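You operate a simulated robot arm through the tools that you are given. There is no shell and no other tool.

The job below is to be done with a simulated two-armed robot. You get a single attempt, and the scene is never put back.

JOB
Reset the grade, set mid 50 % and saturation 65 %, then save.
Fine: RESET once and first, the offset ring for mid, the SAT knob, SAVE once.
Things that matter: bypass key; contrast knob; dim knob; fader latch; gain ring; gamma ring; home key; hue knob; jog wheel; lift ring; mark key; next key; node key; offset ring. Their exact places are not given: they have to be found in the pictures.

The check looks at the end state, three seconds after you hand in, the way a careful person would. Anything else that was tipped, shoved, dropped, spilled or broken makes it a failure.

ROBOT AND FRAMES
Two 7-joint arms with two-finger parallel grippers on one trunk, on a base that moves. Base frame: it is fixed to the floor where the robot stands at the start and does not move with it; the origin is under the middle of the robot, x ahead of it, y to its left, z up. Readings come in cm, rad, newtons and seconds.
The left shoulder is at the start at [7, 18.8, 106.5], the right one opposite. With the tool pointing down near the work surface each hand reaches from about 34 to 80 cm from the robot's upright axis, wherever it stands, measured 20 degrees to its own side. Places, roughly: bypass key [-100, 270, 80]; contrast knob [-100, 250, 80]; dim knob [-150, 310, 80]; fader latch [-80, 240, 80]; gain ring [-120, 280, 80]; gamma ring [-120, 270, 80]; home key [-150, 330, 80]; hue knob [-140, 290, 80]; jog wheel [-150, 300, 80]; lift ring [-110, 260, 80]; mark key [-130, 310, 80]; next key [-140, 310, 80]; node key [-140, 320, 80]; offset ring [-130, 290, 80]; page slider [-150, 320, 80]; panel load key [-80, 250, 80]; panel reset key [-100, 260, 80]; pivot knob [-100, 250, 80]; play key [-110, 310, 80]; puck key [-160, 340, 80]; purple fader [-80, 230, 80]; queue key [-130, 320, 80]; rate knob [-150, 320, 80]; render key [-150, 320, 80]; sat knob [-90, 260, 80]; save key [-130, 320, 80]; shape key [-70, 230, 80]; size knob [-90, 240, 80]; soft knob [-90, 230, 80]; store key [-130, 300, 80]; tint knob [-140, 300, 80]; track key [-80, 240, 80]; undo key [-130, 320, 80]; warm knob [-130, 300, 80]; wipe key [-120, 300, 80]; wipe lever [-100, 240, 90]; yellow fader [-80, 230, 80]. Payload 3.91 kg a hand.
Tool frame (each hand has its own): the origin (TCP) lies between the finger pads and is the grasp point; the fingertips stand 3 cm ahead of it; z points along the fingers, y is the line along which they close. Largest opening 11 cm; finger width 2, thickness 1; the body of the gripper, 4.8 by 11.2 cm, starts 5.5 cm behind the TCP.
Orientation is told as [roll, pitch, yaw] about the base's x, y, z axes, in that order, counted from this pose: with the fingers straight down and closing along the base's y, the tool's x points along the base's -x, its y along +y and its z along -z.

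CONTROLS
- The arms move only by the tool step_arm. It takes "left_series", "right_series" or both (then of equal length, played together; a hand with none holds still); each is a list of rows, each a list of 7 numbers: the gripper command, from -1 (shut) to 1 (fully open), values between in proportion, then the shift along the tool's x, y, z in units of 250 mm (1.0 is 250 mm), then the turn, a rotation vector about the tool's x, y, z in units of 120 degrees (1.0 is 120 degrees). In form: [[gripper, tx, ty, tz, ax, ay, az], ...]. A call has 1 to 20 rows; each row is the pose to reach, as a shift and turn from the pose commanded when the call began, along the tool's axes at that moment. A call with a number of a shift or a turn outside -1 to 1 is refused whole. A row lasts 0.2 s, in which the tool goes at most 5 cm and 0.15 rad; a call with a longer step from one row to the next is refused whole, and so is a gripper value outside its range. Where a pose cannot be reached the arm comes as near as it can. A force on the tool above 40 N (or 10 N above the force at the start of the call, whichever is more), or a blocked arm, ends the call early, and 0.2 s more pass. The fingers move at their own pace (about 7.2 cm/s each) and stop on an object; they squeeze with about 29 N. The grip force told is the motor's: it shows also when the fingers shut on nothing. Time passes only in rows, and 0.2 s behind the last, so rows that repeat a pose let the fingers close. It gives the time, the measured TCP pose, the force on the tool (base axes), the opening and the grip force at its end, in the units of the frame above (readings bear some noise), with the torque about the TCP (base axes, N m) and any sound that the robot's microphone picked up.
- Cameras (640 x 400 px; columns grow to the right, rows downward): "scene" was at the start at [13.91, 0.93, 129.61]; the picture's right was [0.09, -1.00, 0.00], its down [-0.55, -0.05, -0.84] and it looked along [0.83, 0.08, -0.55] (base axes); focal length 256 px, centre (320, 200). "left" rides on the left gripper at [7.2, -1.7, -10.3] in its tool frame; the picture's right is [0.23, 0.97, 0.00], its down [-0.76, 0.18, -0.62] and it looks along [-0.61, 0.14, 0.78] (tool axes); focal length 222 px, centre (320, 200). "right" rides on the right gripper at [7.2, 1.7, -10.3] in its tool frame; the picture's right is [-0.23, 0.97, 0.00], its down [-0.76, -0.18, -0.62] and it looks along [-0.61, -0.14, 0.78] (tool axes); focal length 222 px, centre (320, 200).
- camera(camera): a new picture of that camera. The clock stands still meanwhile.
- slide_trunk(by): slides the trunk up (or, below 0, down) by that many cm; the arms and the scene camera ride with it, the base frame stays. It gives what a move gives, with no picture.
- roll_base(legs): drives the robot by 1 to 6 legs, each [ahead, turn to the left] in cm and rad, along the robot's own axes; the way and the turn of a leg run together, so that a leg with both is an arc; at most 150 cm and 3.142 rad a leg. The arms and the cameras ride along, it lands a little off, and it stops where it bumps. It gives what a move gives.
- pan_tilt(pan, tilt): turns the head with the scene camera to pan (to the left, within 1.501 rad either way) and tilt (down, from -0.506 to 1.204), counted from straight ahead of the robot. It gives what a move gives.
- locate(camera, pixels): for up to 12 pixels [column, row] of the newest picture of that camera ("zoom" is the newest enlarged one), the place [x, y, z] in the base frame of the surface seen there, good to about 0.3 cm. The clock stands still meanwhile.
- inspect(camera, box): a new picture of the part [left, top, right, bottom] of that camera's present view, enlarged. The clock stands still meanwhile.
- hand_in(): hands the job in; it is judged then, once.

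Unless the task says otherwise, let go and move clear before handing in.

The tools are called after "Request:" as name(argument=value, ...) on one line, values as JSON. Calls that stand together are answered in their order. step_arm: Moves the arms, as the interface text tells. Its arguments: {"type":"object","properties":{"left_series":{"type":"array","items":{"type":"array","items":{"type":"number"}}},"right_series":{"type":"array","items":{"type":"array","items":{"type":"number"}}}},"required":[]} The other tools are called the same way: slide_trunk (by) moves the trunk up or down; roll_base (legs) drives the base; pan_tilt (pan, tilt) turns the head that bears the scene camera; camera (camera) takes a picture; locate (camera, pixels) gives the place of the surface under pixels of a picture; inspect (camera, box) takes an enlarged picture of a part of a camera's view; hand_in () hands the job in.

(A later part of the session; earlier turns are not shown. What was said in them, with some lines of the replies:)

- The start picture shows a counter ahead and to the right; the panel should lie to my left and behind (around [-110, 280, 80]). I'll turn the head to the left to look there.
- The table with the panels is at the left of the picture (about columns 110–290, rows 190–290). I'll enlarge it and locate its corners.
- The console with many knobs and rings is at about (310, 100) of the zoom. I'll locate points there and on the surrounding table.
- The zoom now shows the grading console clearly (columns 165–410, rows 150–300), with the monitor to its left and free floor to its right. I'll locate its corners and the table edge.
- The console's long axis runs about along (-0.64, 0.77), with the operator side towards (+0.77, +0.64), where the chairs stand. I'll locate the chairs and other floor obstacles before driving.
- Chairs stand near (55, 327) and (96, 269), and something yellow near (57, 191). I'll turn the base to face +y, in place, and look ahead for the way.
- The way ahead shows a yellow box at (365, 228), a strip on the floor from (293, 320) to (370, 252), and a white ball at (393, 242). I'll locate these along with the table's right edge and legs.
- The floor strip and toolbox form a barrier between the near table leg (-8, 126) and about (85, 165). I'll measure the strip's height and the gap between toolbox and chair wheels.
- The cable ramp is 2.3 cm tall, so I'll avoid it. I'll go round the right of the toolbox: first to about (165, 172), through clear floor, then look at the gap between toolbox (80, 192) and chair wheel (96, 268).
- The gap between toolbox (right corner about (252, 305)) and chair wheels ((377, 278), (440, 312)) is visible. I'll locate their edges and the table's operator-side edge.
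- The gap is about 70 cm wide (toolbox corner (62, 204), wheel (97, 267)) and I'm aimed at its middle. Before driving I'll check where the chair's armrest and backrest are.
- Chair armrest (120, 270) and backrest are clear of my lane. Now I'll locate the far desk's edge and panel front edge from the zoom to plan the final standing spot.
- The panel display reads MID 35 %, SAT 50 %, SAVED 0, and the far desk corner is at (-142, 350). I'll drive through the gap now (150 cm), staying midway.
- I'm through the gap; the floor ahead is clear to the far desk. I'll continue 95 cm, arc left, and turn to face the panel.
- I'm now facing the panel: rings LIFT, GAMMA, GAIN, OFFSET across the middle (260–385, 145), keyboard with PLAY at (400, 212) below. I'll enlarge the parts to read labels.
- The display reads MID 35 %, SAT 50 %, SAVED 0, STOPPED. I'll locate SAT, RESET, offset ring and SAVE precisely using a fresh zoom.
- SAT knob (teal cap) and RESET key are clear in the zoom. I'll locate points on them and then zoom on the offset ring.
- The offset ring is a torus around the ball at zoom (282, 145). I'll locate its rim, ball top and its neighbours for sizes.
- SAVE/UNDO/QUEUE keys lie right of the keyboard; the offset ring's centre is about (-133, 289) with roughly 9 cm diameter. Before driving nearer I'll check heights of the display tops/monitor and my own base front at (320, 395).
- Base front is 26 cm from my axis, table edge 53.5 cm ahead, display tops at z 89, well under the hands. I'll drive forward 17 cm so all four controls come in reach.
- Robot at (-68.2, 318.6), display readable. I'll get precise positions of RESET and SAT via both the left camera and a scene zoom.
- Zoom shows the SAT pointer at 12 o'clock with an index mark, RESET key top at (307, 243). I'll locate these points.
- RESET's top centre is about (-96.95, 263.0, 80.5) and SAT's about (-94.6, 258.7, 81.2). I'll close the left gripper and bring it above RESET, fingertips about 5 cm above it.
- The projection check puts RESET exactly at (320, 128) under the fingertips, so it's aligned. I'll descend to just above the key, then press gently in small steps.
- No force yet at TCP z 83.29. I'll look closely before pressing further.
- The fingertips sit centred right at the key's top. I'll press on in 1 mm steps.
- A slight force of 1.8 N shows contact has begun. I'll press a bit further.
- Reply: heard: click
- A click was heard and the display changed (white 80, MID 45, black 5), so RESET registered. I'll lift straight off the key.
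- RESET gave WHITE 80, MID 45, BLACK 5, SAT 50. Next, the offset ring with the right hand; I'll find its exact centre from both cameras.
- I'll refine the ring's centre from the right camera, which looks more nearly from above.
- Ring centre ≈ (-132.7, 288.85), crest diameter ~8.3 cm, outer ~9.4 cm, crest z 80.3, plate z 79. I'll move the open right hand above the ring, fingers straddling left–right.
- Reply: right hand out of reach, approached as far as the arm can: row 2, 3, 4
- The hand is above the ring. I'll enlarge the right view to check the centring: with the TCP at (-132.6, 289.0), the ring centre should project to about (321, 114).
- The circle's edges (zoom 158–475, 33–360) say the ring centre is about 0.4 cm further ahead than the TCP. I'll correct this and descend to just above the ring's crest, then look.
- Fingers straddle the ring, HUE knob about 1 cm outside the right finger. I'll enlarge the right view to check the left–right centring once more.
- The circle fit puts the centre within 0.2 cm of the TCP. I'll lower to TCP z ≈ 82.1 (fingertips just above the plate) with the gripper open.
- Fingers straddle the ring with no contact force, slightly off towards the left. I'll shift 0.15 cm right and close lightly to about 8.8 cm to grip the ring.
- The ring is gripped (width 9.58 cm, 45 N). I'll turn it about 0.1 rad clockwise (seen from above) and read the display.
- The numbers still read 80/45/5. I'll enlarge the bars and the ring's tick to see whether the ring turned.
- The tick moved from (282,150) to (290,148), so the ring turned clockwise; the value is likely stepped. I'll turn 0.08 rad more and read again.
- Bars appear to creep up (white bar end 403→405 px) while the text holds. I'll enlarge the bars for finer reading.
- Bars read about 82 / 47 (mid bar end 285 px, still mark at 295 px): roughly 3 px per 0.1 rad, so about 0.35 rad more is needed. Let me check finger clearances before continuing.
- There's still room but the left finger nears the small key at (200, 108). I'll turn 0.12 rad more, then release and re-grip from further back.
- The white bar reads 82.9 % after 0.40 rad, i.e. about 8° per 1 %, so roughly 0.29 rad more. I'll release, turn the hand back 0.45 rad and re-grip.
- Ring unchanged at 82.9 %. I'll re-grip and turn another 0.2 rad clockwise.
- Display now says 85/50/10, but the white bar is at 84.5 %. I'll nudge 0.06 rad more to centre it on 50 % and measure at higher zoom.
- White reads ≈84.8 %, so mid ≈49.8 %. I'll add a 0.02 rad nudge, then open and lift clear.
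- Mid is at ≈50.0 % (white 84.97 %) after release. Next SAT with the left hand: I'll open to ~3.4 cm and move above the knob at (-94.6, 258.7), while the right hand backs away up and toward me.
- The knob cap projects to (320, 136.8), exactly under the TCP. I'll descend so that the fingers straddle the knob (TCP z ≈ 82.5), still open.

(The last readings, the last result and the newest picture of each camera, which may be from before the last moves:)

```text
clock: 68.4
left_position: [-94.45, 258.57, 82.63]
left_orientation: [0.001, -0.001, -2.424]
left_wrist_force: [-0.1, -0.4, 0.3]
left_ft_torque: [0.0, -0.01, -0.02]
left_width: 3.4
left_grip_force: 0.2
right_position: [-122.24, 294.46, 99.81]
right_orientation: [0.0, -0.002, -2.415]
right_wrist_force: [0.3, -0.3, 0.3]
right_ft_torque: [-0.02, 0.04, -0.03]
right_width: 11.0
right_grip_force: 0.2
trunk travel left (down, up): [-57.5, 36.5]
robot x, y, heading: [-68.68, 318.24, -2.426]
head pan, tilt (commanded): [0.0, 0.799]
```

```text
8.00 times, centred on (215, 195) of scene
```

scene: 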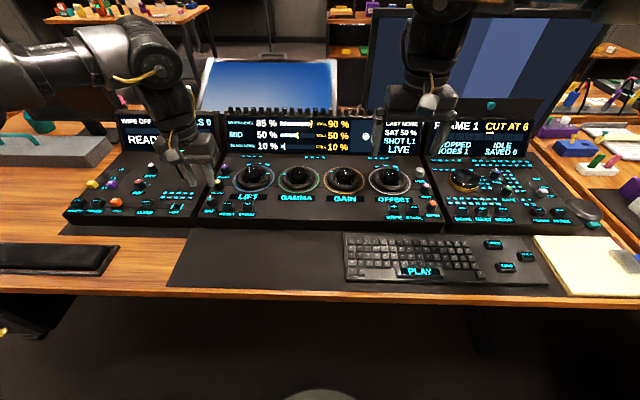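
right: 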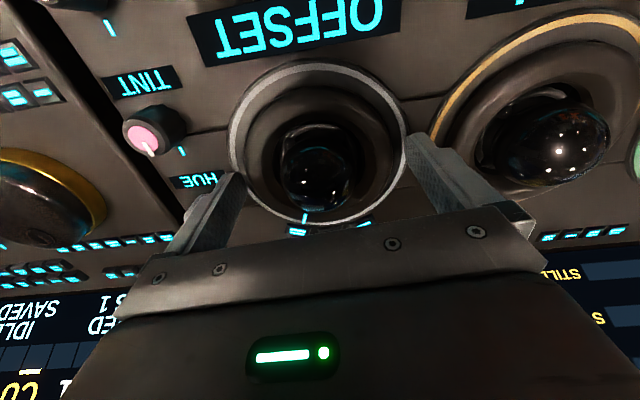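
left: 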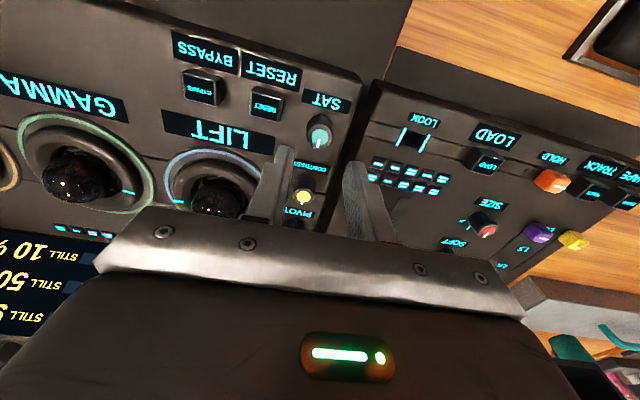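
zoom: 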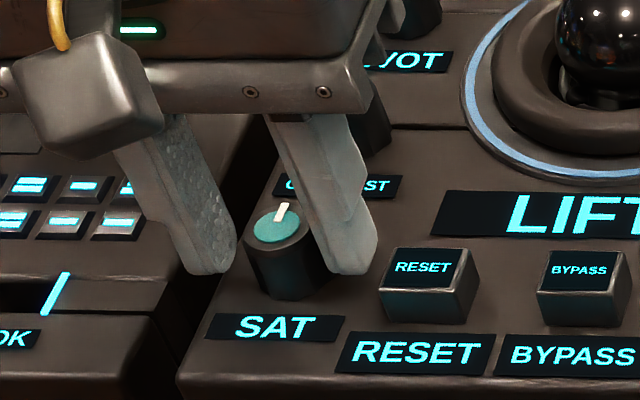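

The knob sits centred between the fingers. I'll close on it gently.

Request:
step_arm(left_series=[[-0.5, 0, 0, 0, 0, 0, 0], [-0.65, 0, 0, 0, 0, 0, 0], [-0.75, 0, 0, 0, 0, 0, 0], [-0.75, 0, 0, 0, 0, 0, 0]])

Request:
inspect(camera="scene", box=[180, 170, 250, 220])

Request:
inspect(camera="scene", box=[330, 110, 430, 160])

```text
clock: 69.4
left_position: [-94.5, 258.71, 82.53]
left_orientation: [0.001, 0.002, -2.426]
left_wrist_force: [-3.3, 7.2, -4.7]
left_ft_torque: [-0.33, 0.2, 0.0]
left_width: 2.25
left_grip_force: 45.3
right_position: [-122.21, 294.64, 99.56]
right_orientation: [0.0, 0.001, -2.416]
right_wrist_force: [0.4, 0.0, 0.3]
right_ft_torque: [0.0, -0.04, -0.06]
right_width: 11.02
right_grip_force: 0.0
trunk travel left (down, up): [-57.5, 36.5]
robot x, y, heading: [-68.58, 318.67, -2.425]
head pan, tilt (commanded): [0.0, 0.799]
```

```text
8.00 times, centred on (215, 195) of scene
```

zoom: 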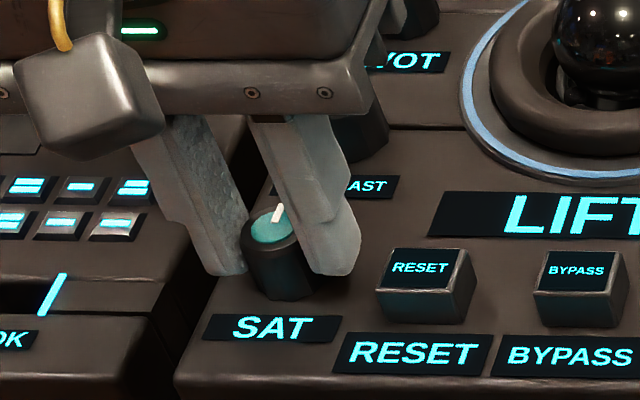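

```text
6.40 times, centred on (380, 135) of scene
```

zoom: 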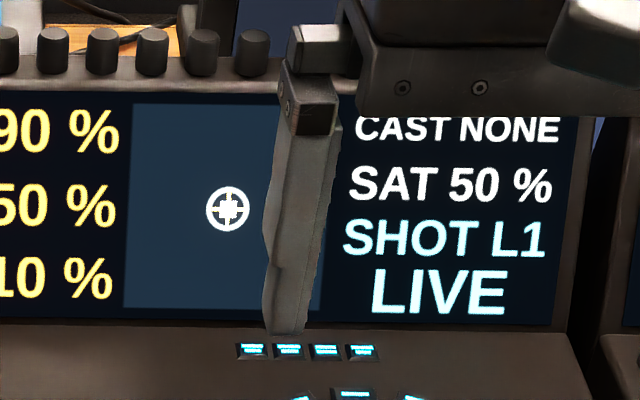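

Knob gripped at 2.25 cm, SAT still 50 %. I'll turn clockwise 0.2 rad (with a 0.1 cm relief shift) and read.

Request:
step_arm(left_series=[[-0.75, 0, -0.004, 0, 0, 0, 0.03], [-0.75, 0, -0.004, 0, 0, 0, 0.065], [-0.75, 0, -0.004, 0, 0, 0, 0.0955], [-0.75, 0, -0.004, 0, 0, 0, 0.0955]])

Request:
inspect(camera="scene", box=[180, 170, 250, 220])

Request:
inspect(camera="scene", box=[330, 110, 430, 160])

```text
clock: 70.4
left_position: [-94.49, 258.62, 82.45]
left_orientation: [0.0, 0.003, -2.625]
left_wrist_force: [-5.8, 7.0, -8.0]
left_ft_torque: [-0.48, 0.4, 0.0]
left_width: 2.26
left_grip_force: 45.4
right_position: [-122.22, 294.54, 99.71]
right_orientation: [0.0, 0.002, -2.415]
right_wrist_force: [0.2, 0.3, -0.1]
right_ft_torque: [-0.02, 0.02, -0.01]
right_width: 10.99
right_grip_force: 0.0
trunk travel left (down, up): [-57.5, 36.5]
robot x, y, heading: [-68.72, 318.52, -2.426]
head pan, tilt (commanded): [0.0, 0.799]
```

```text
8.00 times, centred on (215, 195) of scene
```

zoom: 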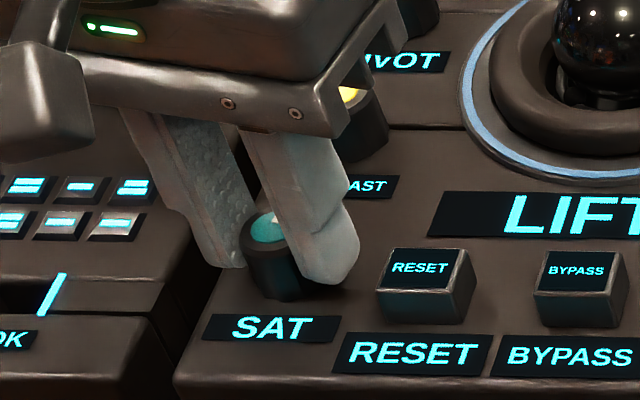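

```text
6.40 times, centred on (380, 135) of scene
```

zoom: 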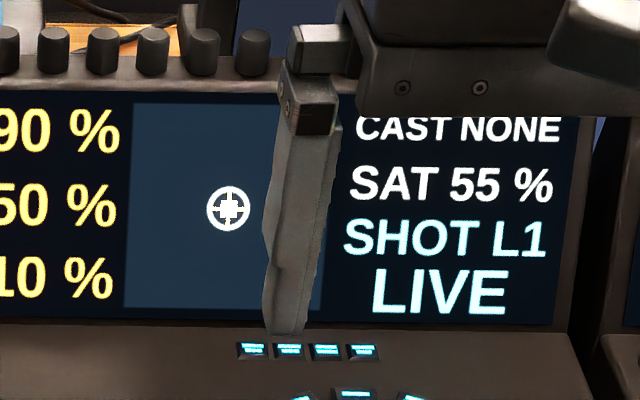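

SAT reads 55 % (rounded to the nearest 5). To calibrate I'll find the hand angles at which the text flips; turning on 0.08 rad.

Request:
step_arm(left_series=[[-0.75, 0, 0, 0, 0, 0, 0.02], [-0.75, 0, 0, 0, 0, 0, 0.038], [-0.75, 0, 0, 0, 0, 0, 0.038]])

Request:
inspect(camera="scene", box=[380, 120, 430, 150])

Request:
step_arm(left_series=[[-0.75, 0, 0, 0, 0, 0, 0.012], [-0.75, 0, 0, 0, 0, 0, 0.02], [-0.75, 0, 0, 0, 0, 0, 0.02]])

Request:
inspect(camera="scene", box=[380, 120, 430, 150])

```text
clock: 71.2
left_position: [-94.48, 258.56, 82.68]
left_orientation: [0.0, 0.003, -2.706]
left_wrist_force: [-4.1, 7.7, -9.4]
left_ft_torque: [-0.41, 0.53, -0.02]
left_width: 2.26
left_grip_force: 44.6
right_position: [-122.41, 294.47, 99.59]
right_orientation: [-0.001, 0.002, -2.416]
right_wrist_force: [0.4, 0.5, 0.1]
right_ft_torque: [0.0, -0.02, 0.01]
right_width: 11.01
right_grip_force: 0.0
trunk travel left (down, up): [-57.5, 36.5]
robot x, y, heading: [-68.39, 318.42, -2.427]
head pan, tilt (commanded): [0.0, 0.799]
```

```text
12.80 times, centred on (405, 135) of scene
```

zoom: 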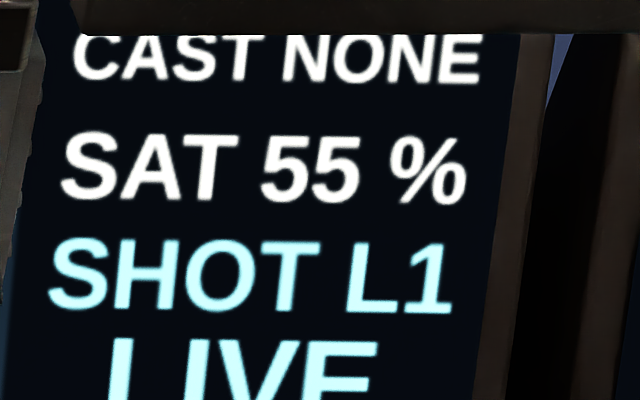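

```text
clock: 72.0
left_position: [-94.56, 258.69, 82.61]
left_orientation: [0.0, 0.002, -2.749]
left_wrist_force: [-4.2, 3.7, -4.8]
left_ft_torque: [0.73, -0.55, 0.0]
left_width: 2.25
left_grip_force: 44.7
right_position: [-122.39, 294.55, 99.59]
right_orientation: [0.001, 0.003, -2.416]
right_wrist_force: [-0.8, 0.0, 1.0]
right_ft_torque: [0.01, 0.02, 0.04]
right_width: 11.01
right_grip_force: 0.1
trunk travel left (down, up): [-57.5, 36.5]
robot x, y, heading: [-68.52, 318.77, -2.427]
head pan, tilt (commanded): [0.0, 0.799]
```

```text
12.80 times, centred on (405, 135) of scene
```

zoom: 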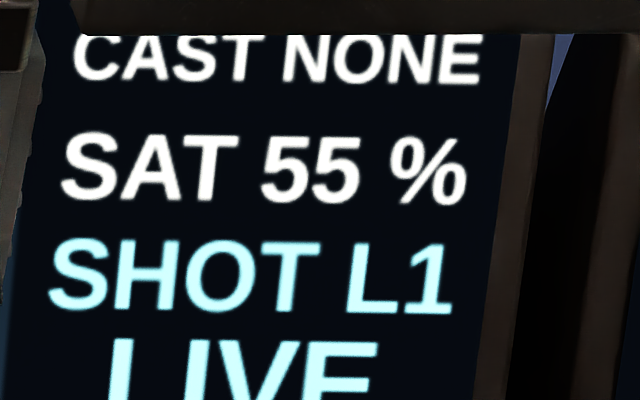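

Still 55 % at 0.32 rad. I'll check through the left camera that the pointer follows the hand, then go on.

Request:
inspect(camera="left", box=[270, 90, 370, 170])

Request:
step_arm(left_series=[[-0.75, 0, 0, 0, 0, 0, 0.012], [-0.75, 0, 0, 0, 0, 0, 0.02], [-0.75, 0, 0, 0, 0, 0, 0.02]])

Request:
inspect(camera="scene", box=[380, 120, 430, 150])

```text
5.00 times, centred on (320, 130) of left
```

zoom: 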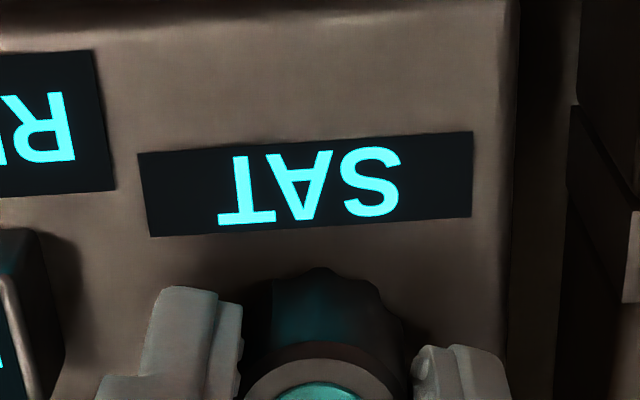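

```text
clock: 72.8
left_position: [-94.44, 258.66, 82.52]
left_orientation: [-0.001, 0.002, -2.788]
left_wrist_force: [-2.5, -0.1, -3.4]
left_ft_torque: [0.53, -0.5, 0.0]
left_width: 2.24
left_grip_force: 45.0
right_position: [-122.23, 294.55, 99.63]
right_orientation: [0.001, 0.002, -2.415]
right_wrist_force: [1.3, -0.7, -1.2]
right_ft_torque: [-0.01, 0.02, 0.03]
right_width: 11.0
right_grip_force: 0.1
trunk travel left (down, up): [-57.5, 36.5]
robot x, y, heading: [-68.32, 318.64, -2.423]
head pan, tilt (commanded): [0.0, 0.799]
```

```text
12.80 times, centred on (405, 135) of scene
```

zoom: 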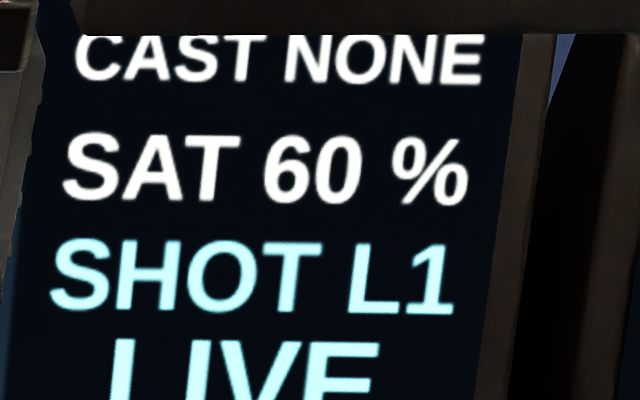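

The flip to 60 % occurred between 0.32 and 0.36 rad, which fits 270° full travel (21.2 %/rad), so 65 % needs about 0.71 rad. I'll go to ~0.56 rad, check, then ~0.60.

Request:
step_arm(left_series=[[-0.75, 0, 0, 0, 0, 0, 0.03], [-0.75, 0, 0, 0, 0, 0, 0.065], [-0.75, 0, 0, 0, 0, 0, 0.0955], [-0.75, 0, 0, 0, 0, 0, 0.0955]])

Request:
inspect(camera="scene", box=[380, 120, 430, 150])

Request:
inspect(camera="scene", box=[180, 170, 250, 220])

```text
clock: 73.8
left_position: [-94.45, 258.57, 82.63]
left_orientation: [-0.001, 0.002, -2.989]
left_wrist_force: [-0.9, 3.6, -6.7]
left_ft_torque: [-0.35, 0.17, 0.03]
left_width: 2.26
left_grip_force: 44.7
right_position: [-122.18, 294.56, 99.6]
right_orientation: [0.001, 0.001, -2.415]
right_wrist_force: [-0.5, -0.2, 0.3]
right_ft_torque: [0.01, 0.0, -0.03]
right_width: 10.99
right_grip_force: 0.1
trunk travel left (down, up): [-57.5, 36.5]
robot x, y, heading: [-68.82, 318.33, -2.424]
head pan, tilt (commanded): [0.0, 0.799]
```

```text
12.80 times, centred on (405, 135) of scene
```

zoom: 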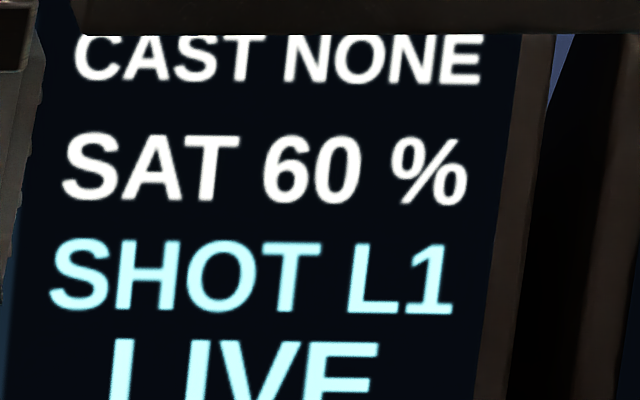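

```text
8.00 times, centred on (215, 195) of scene
```

zoom: 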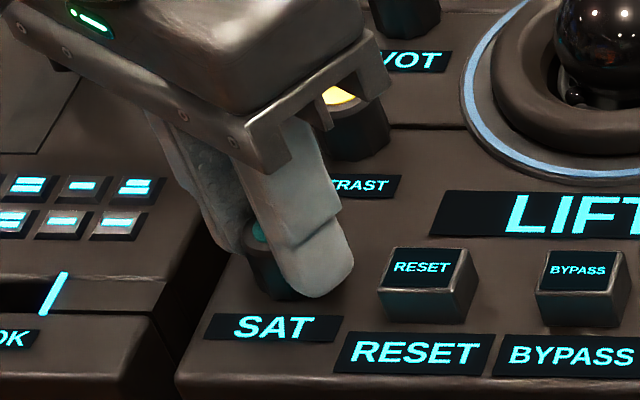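

Still 60 % at 0.563 rad, as expected. Now +0.04 rad.

Request:
step_arm(left_series=[[-0.75, 0, 0, 0, 0, 0, 0.01], [-0.75, 0, 0, 0, 0, 0, 0.0191], [-0.75, 0, 0, 0, 0, 0, 0.0191]])

Request:
inspect(camera="scene", box=[380, 120, 430, 150])

```text
clock: 74.6
left_position: [-94.73, 258.63, 82.48]
left_orientation: [-0.001, 0.001, -3.032]
left_wrist_force: [-0.3, 5.3, -11.6]
left_ft_torque: [-0.34, 0.53, -0.02]
left_width: 2.22
left_grip_force: 45.3
right_position: [-122.3, 294.58, 99.61]
right_orientation: [0.0, 0.002, -2.415]
right_wrist_force: [0.2, 1.1, -0.3]
right_ft_torque: [0.05, 0.03, 0.01]
right_width: 11.02
right_grip_force: 0.1
trunk travel left (down, up): [-57.5, 36.5]
robot x, y, heading: [-68.62, 318.58, -2.428]
head pan, tilt (commanded): [0.0, 0.799]
```

```text
12.80 times, centred on (405, 135) of scene
```

zoom: 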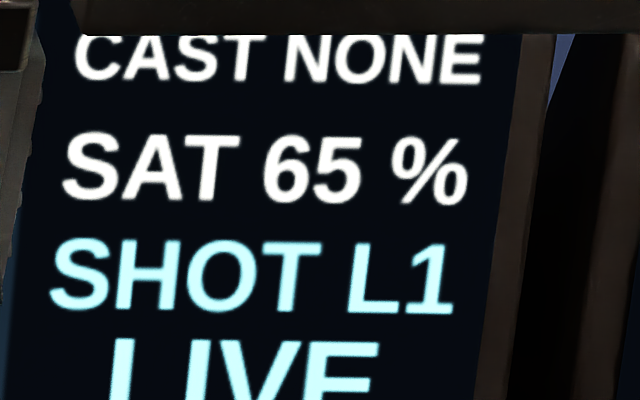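

The flip to 65 % came between 0.563 and 0.606 rad, confirming 21.2 %/rad. I'll turn 0.10 rad more to the centre of 65 % (0.707 rad).

Request:
step_arm(left_series=[[-0.75, 0, 0, 0, 0, 0, 0.025], [-0.75, 0, 0, 0, 0, 0, 0.0482], [-0.75, 0, 0, 0, 0, 0, 0.0482], [-0.75, 0, 0, 0, 0, 0, 0.0482]])

Request:
inspect(camera="scene", box=[380, 120, 430, 150])

```text
clock: 75.6
left_position: [-94.51, 258.75, 82.51]
left_orientation: [-0.001, 0.002, -3.129]
left_wrist_force: [0.7, 5.6, -12.2]
left_ft_torque: [-0.3, -0.15, 0.02]
left_width: 2.28
left_grip_force: 44.6
right_position: [-122.3, 294.4, 99.67]
right_orientation: [0.0, 0.004, -2.416]
right_wrist_force: [-0.8, -0.1, 0.7]
right_ft_torque: [0.0, 0.03, -0.01]
right_width: 10.98
right_grip_force: 0.0
trunk travel left (down, up): [-57.5, 36.5]
robot x, y, heading: [-68.57, 318.47, -2.42]
head pan, tilt (commanded): [0.0, 0.799]
```

```text
12.80 times, centred on (405, 135) of scene
```

zoom: 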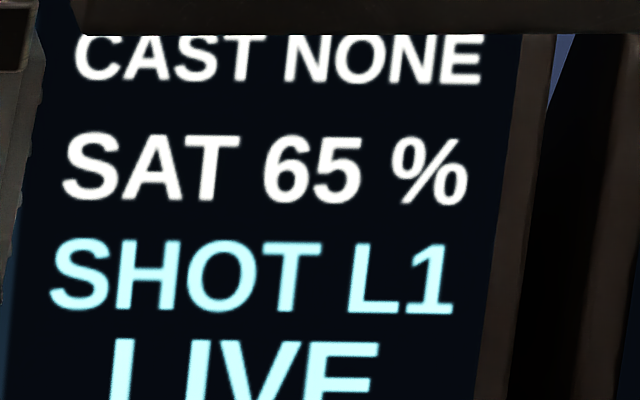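

SAT 65 % at 0.703 rad. I'll open the fingers and lift straight up.

Request:
step_arm(left_series=[[-0.6, 0, 0, 0, 0, 0, 0], [-0.38, 0, 0, 0, 0, 0, 0], [-0.38, 0, 0, 0, 0, 0, 0], [-0.38, 0, 0, -0.06, 0, 0, 0], [-0.38, 0, 0, -0.18, 0, 0, 0], [-0.38, 0, 0, -0.34, 0, 0, 0], [-0.38, 0, 0, -0.5, 0, 0, 0], [-0.38, 0, 0, -0.6, 0, 0, 0], [-0.38, 0, 0, -0.6, 0, 0, 0]])

Request:
camera(camera="scene")

Request:
inspect(camera="scene", box=[195, 100, 445, 230])

Request:
inspect(camera="scene", box=[190, 170, 260, 220])

```text
clock: 77.6
left_position: [-94.45, 258.59, 97.53]
left_orientation: [-0.003, 0.002, -3.129]
left_wrist_force: [-1.6, -0.4, -0.2]
left_ft_torque: [0.0, 0.0, 0.01]
left_width: 3.42
left_grip_force: 0.0
right_position: [-122.22, 294.55, 99.71]
right_orientation: [0.001, 0.001, -2.415]
right_wrist_force: [0.9, -0.4, 0.1]
right_ft_torque: [0.02, 0.0, -0.03]
right_width: 10.98
right_grip_force: 0.2
trunk travel left (down, up): [-57.5, 36.5]
robot x, y, heading: [-68.77, 318.68, -2.43]
head pan, tilt (commanded): [0.0, 0.799]
```

```text
taken
```

scene: 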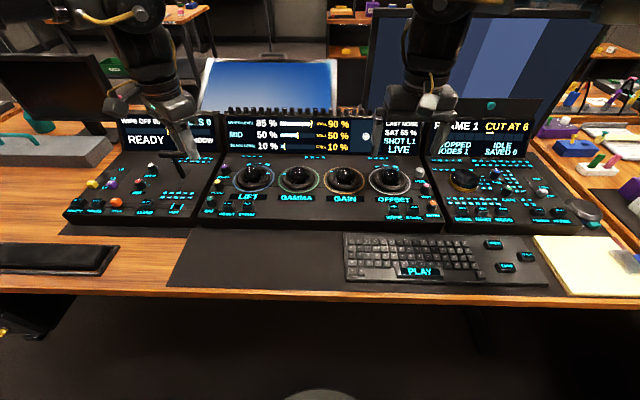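

```text
2.56 times, centred on (320, 165) of scene
```

zoom: 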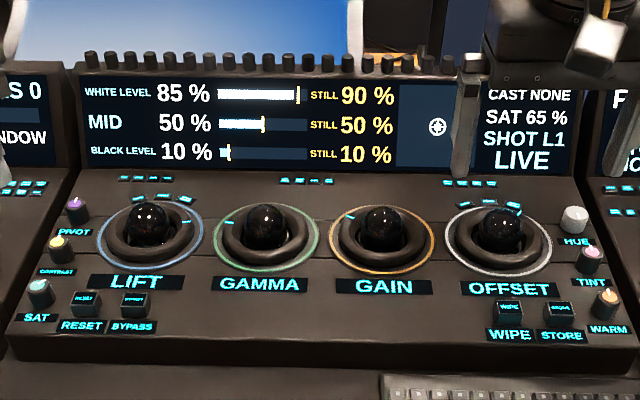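

```text
8.00 times, centred on (225, 195) of scene
```

zoom: 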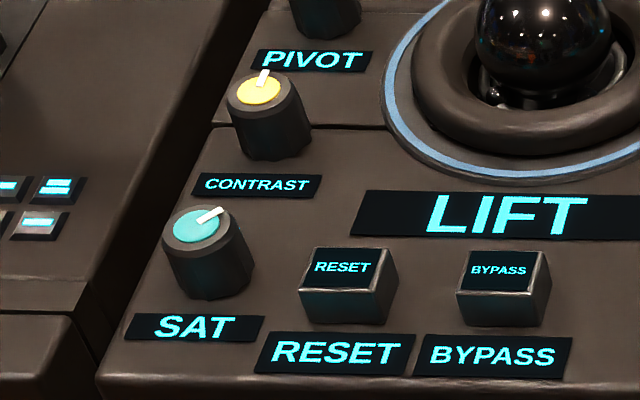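

Display: WHITE 85, MID 50, BLACK 10, SAT 65. Now SAVE: I'll zoom on the keyboard keys and locate it.

Request:
inspect(camera="scene", box=[460, 230, 550, 290])

```text
6.67 times, centred on (505, 260) of scene
```

zoom: 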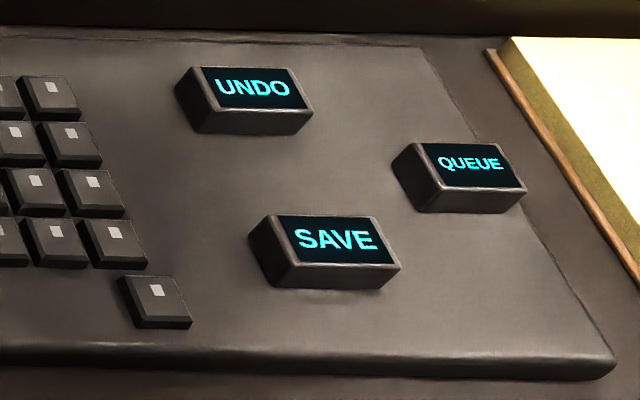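

Request:
locate(camera="zoom", pixels=[[332, 240], [285, 228], [380, 250], [325, 222], [345, 258], [300, 255], [370, 225], [255, 88], [470, 165], [150, 292], [330, 310], [230, 250]])

```text
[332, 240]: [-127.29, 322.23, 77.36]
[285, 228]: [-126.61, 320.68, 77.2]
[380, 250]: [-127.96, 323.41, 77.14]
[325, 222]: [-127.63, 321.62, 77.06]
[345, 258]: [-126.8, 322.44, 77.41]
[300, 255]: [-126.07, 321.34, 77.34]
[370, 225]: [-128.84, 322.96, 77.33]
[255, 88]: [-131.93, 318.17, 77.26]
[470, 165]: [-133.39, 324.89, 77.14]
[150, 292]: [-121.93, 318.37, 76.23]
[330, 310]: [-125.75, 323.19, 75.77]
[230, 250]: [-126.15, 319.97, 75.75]
```

SAVE's top centre ≈ (-127.3, 322.1, 77.25). I'll close the right gripper and move it above SAVE at the present height first.

Request:
step_arm(right_series=[[-1, 0.083, -0.137, 0, 0, 0, 0], [-1, 0.166, -0.274, 0, 0, 0, 0], [-1, 0.249, -0.411, 0, 0, 0, 0], [-1, 0.332, -0.549, 0, 0, 0, 0], [-1, 0.415, -0.686, 0, 0, 0, 0], [-1, 0.498, -0.823, 0, 0, 0, 0], [-1, 0.581, -0.961, 0, 0, 0, 0], [-1, 0.581, -0.961, 0.1, 0, 0, 0], [-1, 0.581, -0.961, 0.25, 0, 0, 0], [-1, 0.581, -0.961, 0.4, 0, 0, 0], [-1, 0.581, -0.961, 0.4, 0, 0, 0]])

Request:
camera(camera="right")

Request:
camera(camera="scene")

```text
clock: 80.0
left_position: [-94.48, 258.52, 97.55]
left_orientation: [-0.001, 0.001, -3.13]
left_wrist_force: [0.4, 0.4, -0.8]
left_ft_torque: [0.0, 0.01, -0.02]
left_width: 3.4
left_grip_force: 0.1
right_position: [-127.47, 321.91, 89.44]
right_orientation: [0.001, 0.001, -2.415]
right_wrist_force: [0.1, -0.9, 0.4]
right_ft_torque: [-0.01, 0.03, 0.0]
right_width: 0.01
right_grip_force: 28.9
trunk travel left (down, up): [-57.5, 36.5]
robot x, y, heading: [-68.6, 318.25, -2.425]
head pan, tilt (commanded): [0.0, 0.799]
```

```text
taken
```

right: 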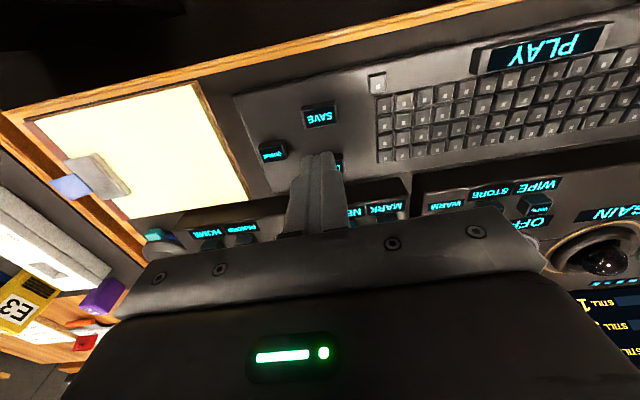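

```text
taken
```

scene: 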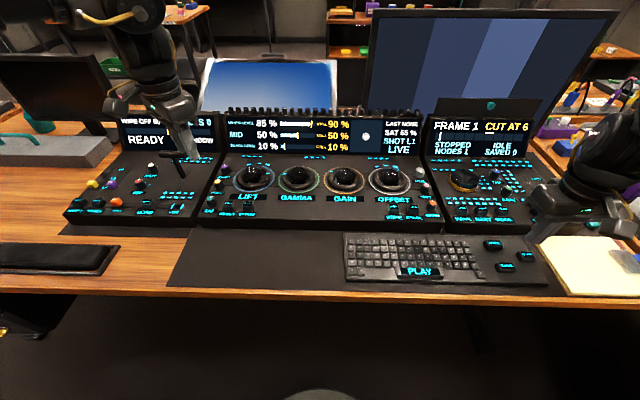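

SAVE projects at (320, 116), right below the TCP. Before lowering I'll pan right to check the elbow and forearm are clear of the things on the side desk.

Request:
pan_tilt(pan=-0.6, tilt=0.7)

Request:
camera(camera="scene")

```text
clock: 81.0
left_position: [-94.51, 258.62, 97.45]
left_orientation: [-0.001, -0.002, -3.129]
left_wrist_force: [-0.1, 0.0, 0.9]
left_ft_torque: [0.04, 0.03, -0.05]
left_width: 3.42
left_grip_force: 0.2
right_position: [-127.41, 321.95, 89.5]
right_orientation: [0.0, 0.001, -2.416]
right_wrist_force: [0.0, -0.4, 0.7]
right_ft_torque: [0.0, 0.02, 0.03]
right_width: 0.0
right_grip_force: 29.2
trunk travel left (down, up): [-57.5, 36.5]
robot x, y, heading: [-68.46, 318.43, -2.429]
head pan, tilt (commanded): [-0.6, 0.7]
```

```text
taken
```

scene: 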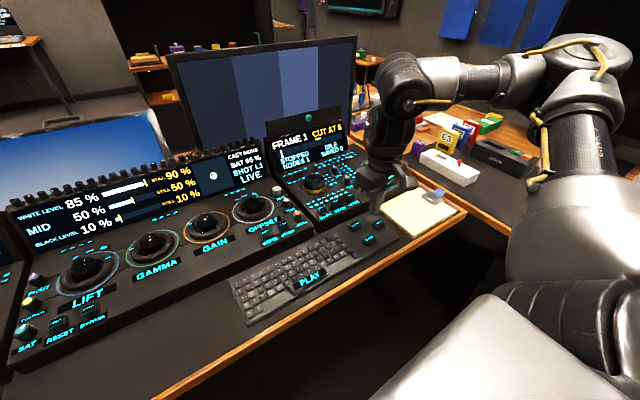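

The elbow stands well above the side desk and the gripper is clear of the notepad. I'll lower to just above SAVE (TCP z ≈ 80.6).

Request:
step_arm(right_series=[[-1, 0.006, 0, 0.12, 0, 0, 0], [-1, 0.006, 0, 0.24, 0, 0, 0], [-1, 0.006, 0, 0.32, 0, 0, 0], [-1, 0.006, 0, 0.35, 0, 0, 0], [-1, 0.006, 0, 0.356, 0, 0, 0], [-1, 0.006, 0, 0.356, 0, 0, 0]])

Request:
inspect(camera="right", box=[230, 60, 410, 200])

Request:
inspect(camera="scene", box=[310, 180, 430, 270])

```text
clock: 82.4
left_position: [-94.49, 258.53, 97.5]
left_orientation: [0.0, 0.001, -3.129]
left_wrist_force: [-0.1, -0.1, -0.6]
left_ft_torque: [0.01, -0.03, 0.02]
left_width: 3.41
left_grip_force: 0.0
right_position: [-127.02, 322.25, 80.74]
right_orientation: [-0.001, -0.001, -2.414]
right_wrist_force: [-0.6, 0.5, -1.0]
right_ft_torque: [0.06, 0.02, 0.0]
right_width: 0.0
right_grip_force: 28.8
trunk travel left (down, up): [-57.5, 36.5]
robot x, y, heading: [-68.34, 318.37, -2.425]
head pan, tilt (commanded): [-0.6, 0.7]
```

```text
2.86 times, centred on (320, 130) of right
```

zoom: 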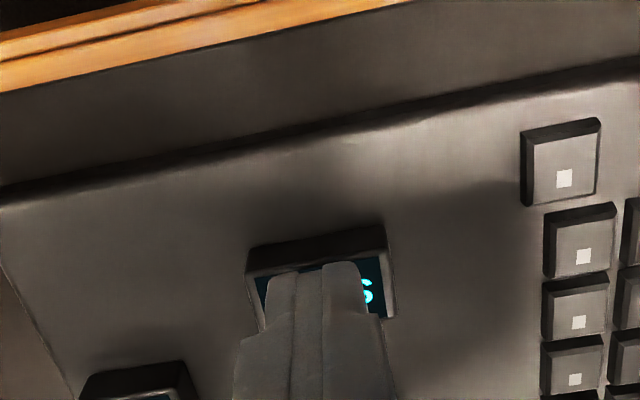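

```text
4.44 times, centred on (370, 225) of scene
```

zoom: 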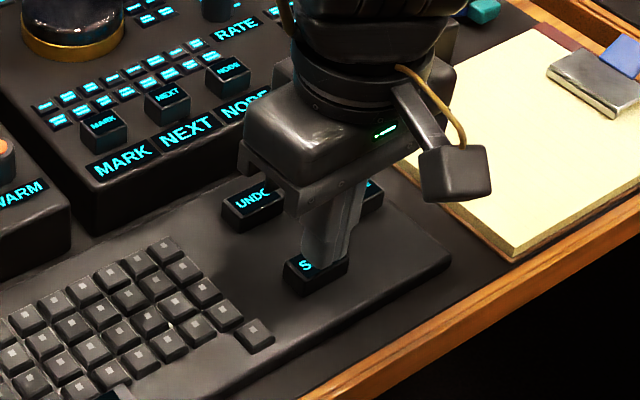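

The fingertips are centred over SAVE. I'll press down in small steps until a click.

Request:
step_arm(right_series=[[-1, 0, 0, 0.016, 0, 0, 0], [-1, 0, 0, 0.024, 0, 0, 0], [-1, 0, 0, 0.03, 0, 0, 0], [-1, 0, 0, 0.034, 0, 0, 0]])

```text
clock: 83.4
left_position: [-94.42, 258.65, 97.49]
left_orientation: [0.001, 0.0, -3.13]
left_wrist_force: [-0.2, -0.5, -0.6]
left_ft_torque: [0.0, 0.03, -0.02]
left_width: 3.38
left_grip_force: 0.1
right_position: [-127.07, 322.23, 79.76]
right_orientation: [0.001, -0.001, -2.414]
right_wrist_force: [-1.6, 0.0, 1.2]
right_ft_torque: [-0.03, 0.01, -0.02]
right_width: 0.0
right_grip_force: 28.7
trunk travel left (down, up): [-57.5, 36.5]
robot x, y, heading: [-68.67, 318.4, -2.425]
head pan, tilt (commanded): [-0.6, 0.7]
heard: click
```

A click was heard. I'll lift straight up off the key and check the display.

Request:
step_arm(right_series=[[-1, 0, 0, -0.04, 0, 0, 0], [-1, 0, 0, -0.15, 0, 0, 0], [-1, 0, 0, -0.3, 0, 0, 0], [-1, 0, 0, -0.45, 0, 0, 0], [-1, 0, 0, -0.6, 0, 0, 0], [-1, 0, 0, -0.7, 0, 0, 0]])

Request:
pan_tilt(pan=-0.2, tilt=0.75)

Request:
camera(camera="scene")

```text
clock: 84.8
left_position: [-94.39, 258.48, 97.58]
left_orientation: [0.0, 0.0, -3.129]
left_wrist_force: [0.6, -0.1, 0.2]
left_ft_torque: [-0.01, 0.02, -0.03]
left_width: 3.39
left_grip_force: 0.1
right_position: [-126.89, 322.21, 97.33]
right_orientation: [0.0, 0.003, -2.415]
right_wrist_force: [-0.2, 0.0, 0.9]
right_ft_torque: [-0.01, 0.0, -0.06]
right_width: 0.0
right_grip_force: 29.1
trunk travel left (down, up): [-57.5, 36.5]
robot x, y, heading: [-68.49, 318.58, -2.427]
head pan, tilt (commanded): [-0.6, 0.7]
```

```text
clock: 85.6
left_position: [-94.42, 258.61, 97.61]
left_orientation: [0.0, 0.001, -3.128]
left_wrist_force: [0.2, 0.5, 0.4]
left_ft_torque: [0.01, 0.0, 0.0]
left_width: 3.39
left_grip_force: 0.1
right_position: [-126.98, 322.28, 97.19]
right_orientation: [0.0, -0.001, -2.414]
right_wrist_force: [-0.2, 0.1, -0.7]
right_ft_torque: [0.0, 0.02, 0.01]
right_width: 0.0
right_grip_force: 29.0
trunk travel left (down, up): [-57.5, 36.5]
robot x, y, heading: [-68.83, 318.69, -2.419]
head pan, tilt (commanded): [-0.201, 0.75]
```

```text
taken
```

scene: 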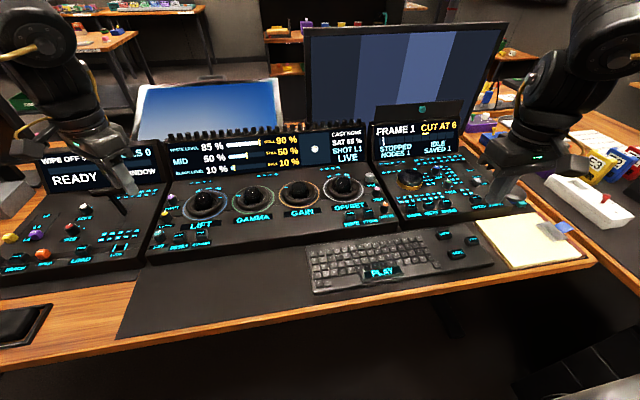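

The display seems to show SAVED 1. I'll enlarge the displays to confirm every reading.

Request:
inspect(camera="scene", box=[365, 110, 475, 165])

Request:
inspect(camera="scene", box=[155, 120, 375, 260])

Request:
inspect(camera="scene", box=[0, 130, 170, 280])

```text
5.82 times, centred on (420, 138) of scene
```

zoom: 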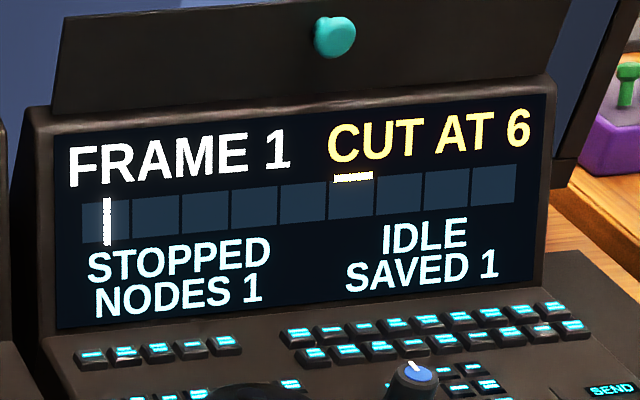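

```text
2.86 times, centred on (265, 190) of scene
```

zoom: 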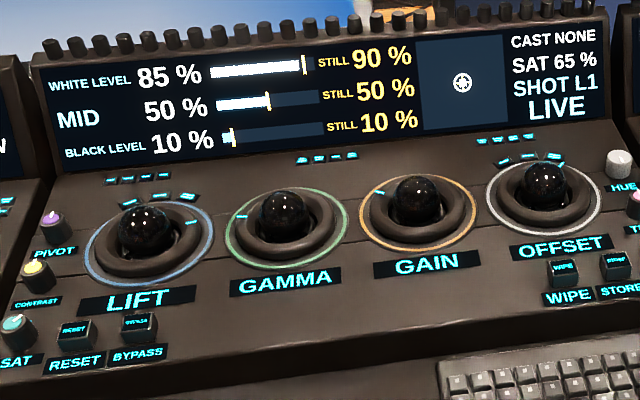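

```text
2.67 times, centred on (85, 205) of scene
```

zoom: 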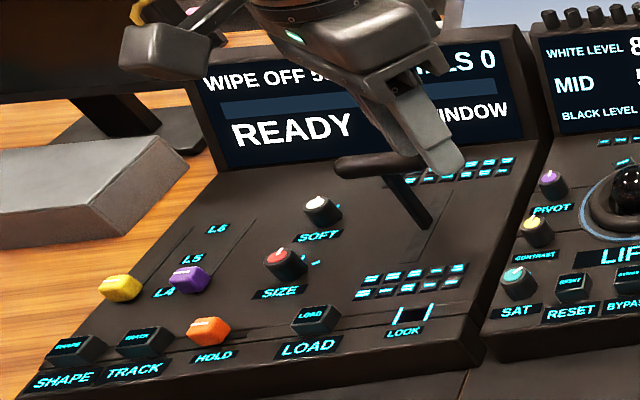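

All readings are right: WHITE 85, MID 50, BLACK 10, SAT 65, SAVED 1, STOPPED, and nothing else moved. I'll raise both hands a little further, clear of everything.

Request:
step_arm(left_series=[[-0.38, 0, 0, -0.1, 0, 0, 0], [-0.38, 0, 0, -0.2, 0, 0, 0], [-0.38, 0, 0, -0.3, 0, 0, 0], [-0.38, 0, 0, -0.3, 0, 0, 0]], right_series=[[-1, 0, 0, -0.1, 0, 0, 0], [-1, 0, 0, -0.2, 0, 0, 0], [-1, 0, 0, -0.3, 0, 0, 0], [-1, 0, 0, -0.3, 0, 0, 0]])

Request:
camera(camera="scene")

Request:
inspect(camera="scene", box=[155, 110, 475, 260])

```text
clock: 86.6
left_position: [-94.49, 258.65, 105.04]
left_orientation: [0.0, 0.0, -3.129]
left_wrist_force: [-0.4, -0.2, -0.1]
left_ft_torque: [0.03, -0.04, -0.05]
left_width: 3.39
left_grip_force: 0.2
right_position: [-127.15, 322.43, 104.75]
right_orientation: [-0.001, 0.002, -2.416]
right_wrist_force: [-1.0, -1.0, 0.0]
right_ft_torque: [0.03, 0.01, -0.02]
right_width: 0.02
right_grip_force: 29.1
trunk travel left (down, up): [-57.5, 36.5]
robot x, y, heading: [-68.87, 318.86, -2.422]
head pan, tilt (commanded): [-0.201, 0.75]
```

```text
taken
```

scene: 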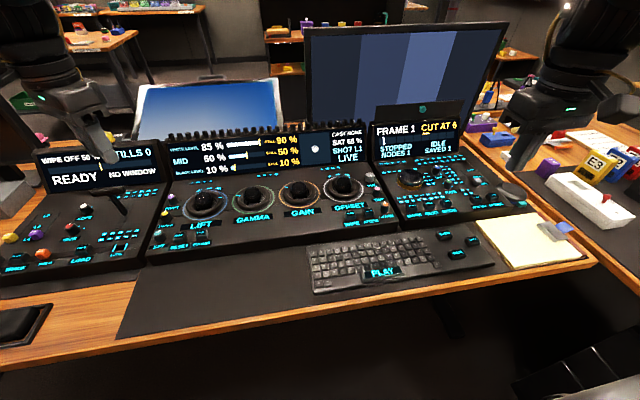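

```text
2.00 times, centred on (315, 185) of scene
```

zoom: 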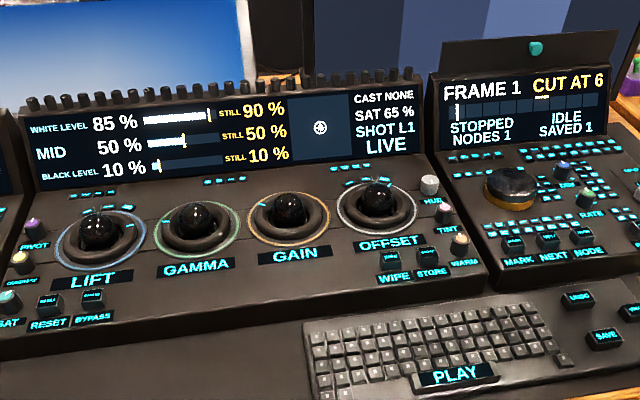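

The final picture shows MID 50 %, SAT 65 %, SAVED 1, with both hands well clear and nothing disturbed. I'm handing the job in.

Request:
hand_in()

```text
The job is handed in.
```

The grade is reset, mid is at 50 %, saturation is at 65 %, and the result is saved. The panel display confirmed this before I handed in: MID 50 %, SAT 65 %, SAVED 1.

- **Reset:** I pressed RESET once, before anything else. It brought the panel to white 80, mid 45, black 5 and saturation 50.
- **Mid:** I turned the offset ring clockwise until the mid bar met its 50 % mark. The ring moves all three levels together, so white now reads 85 % and black 10 %.
- **Saturation:** I turned the SAT knob clockwise to the centre of 65 %. The display only shows steps of 5 %, so I set the centre from the knob angles where the reading changed.
- **Save:** I pressed SAVE once, last.

I drove around the cable ramp, toolbox and chairs without touching them. The force readings and final pictures showed no sign that anything else on the panel or desk had been touched. Both hands were raised clear before I handed in.
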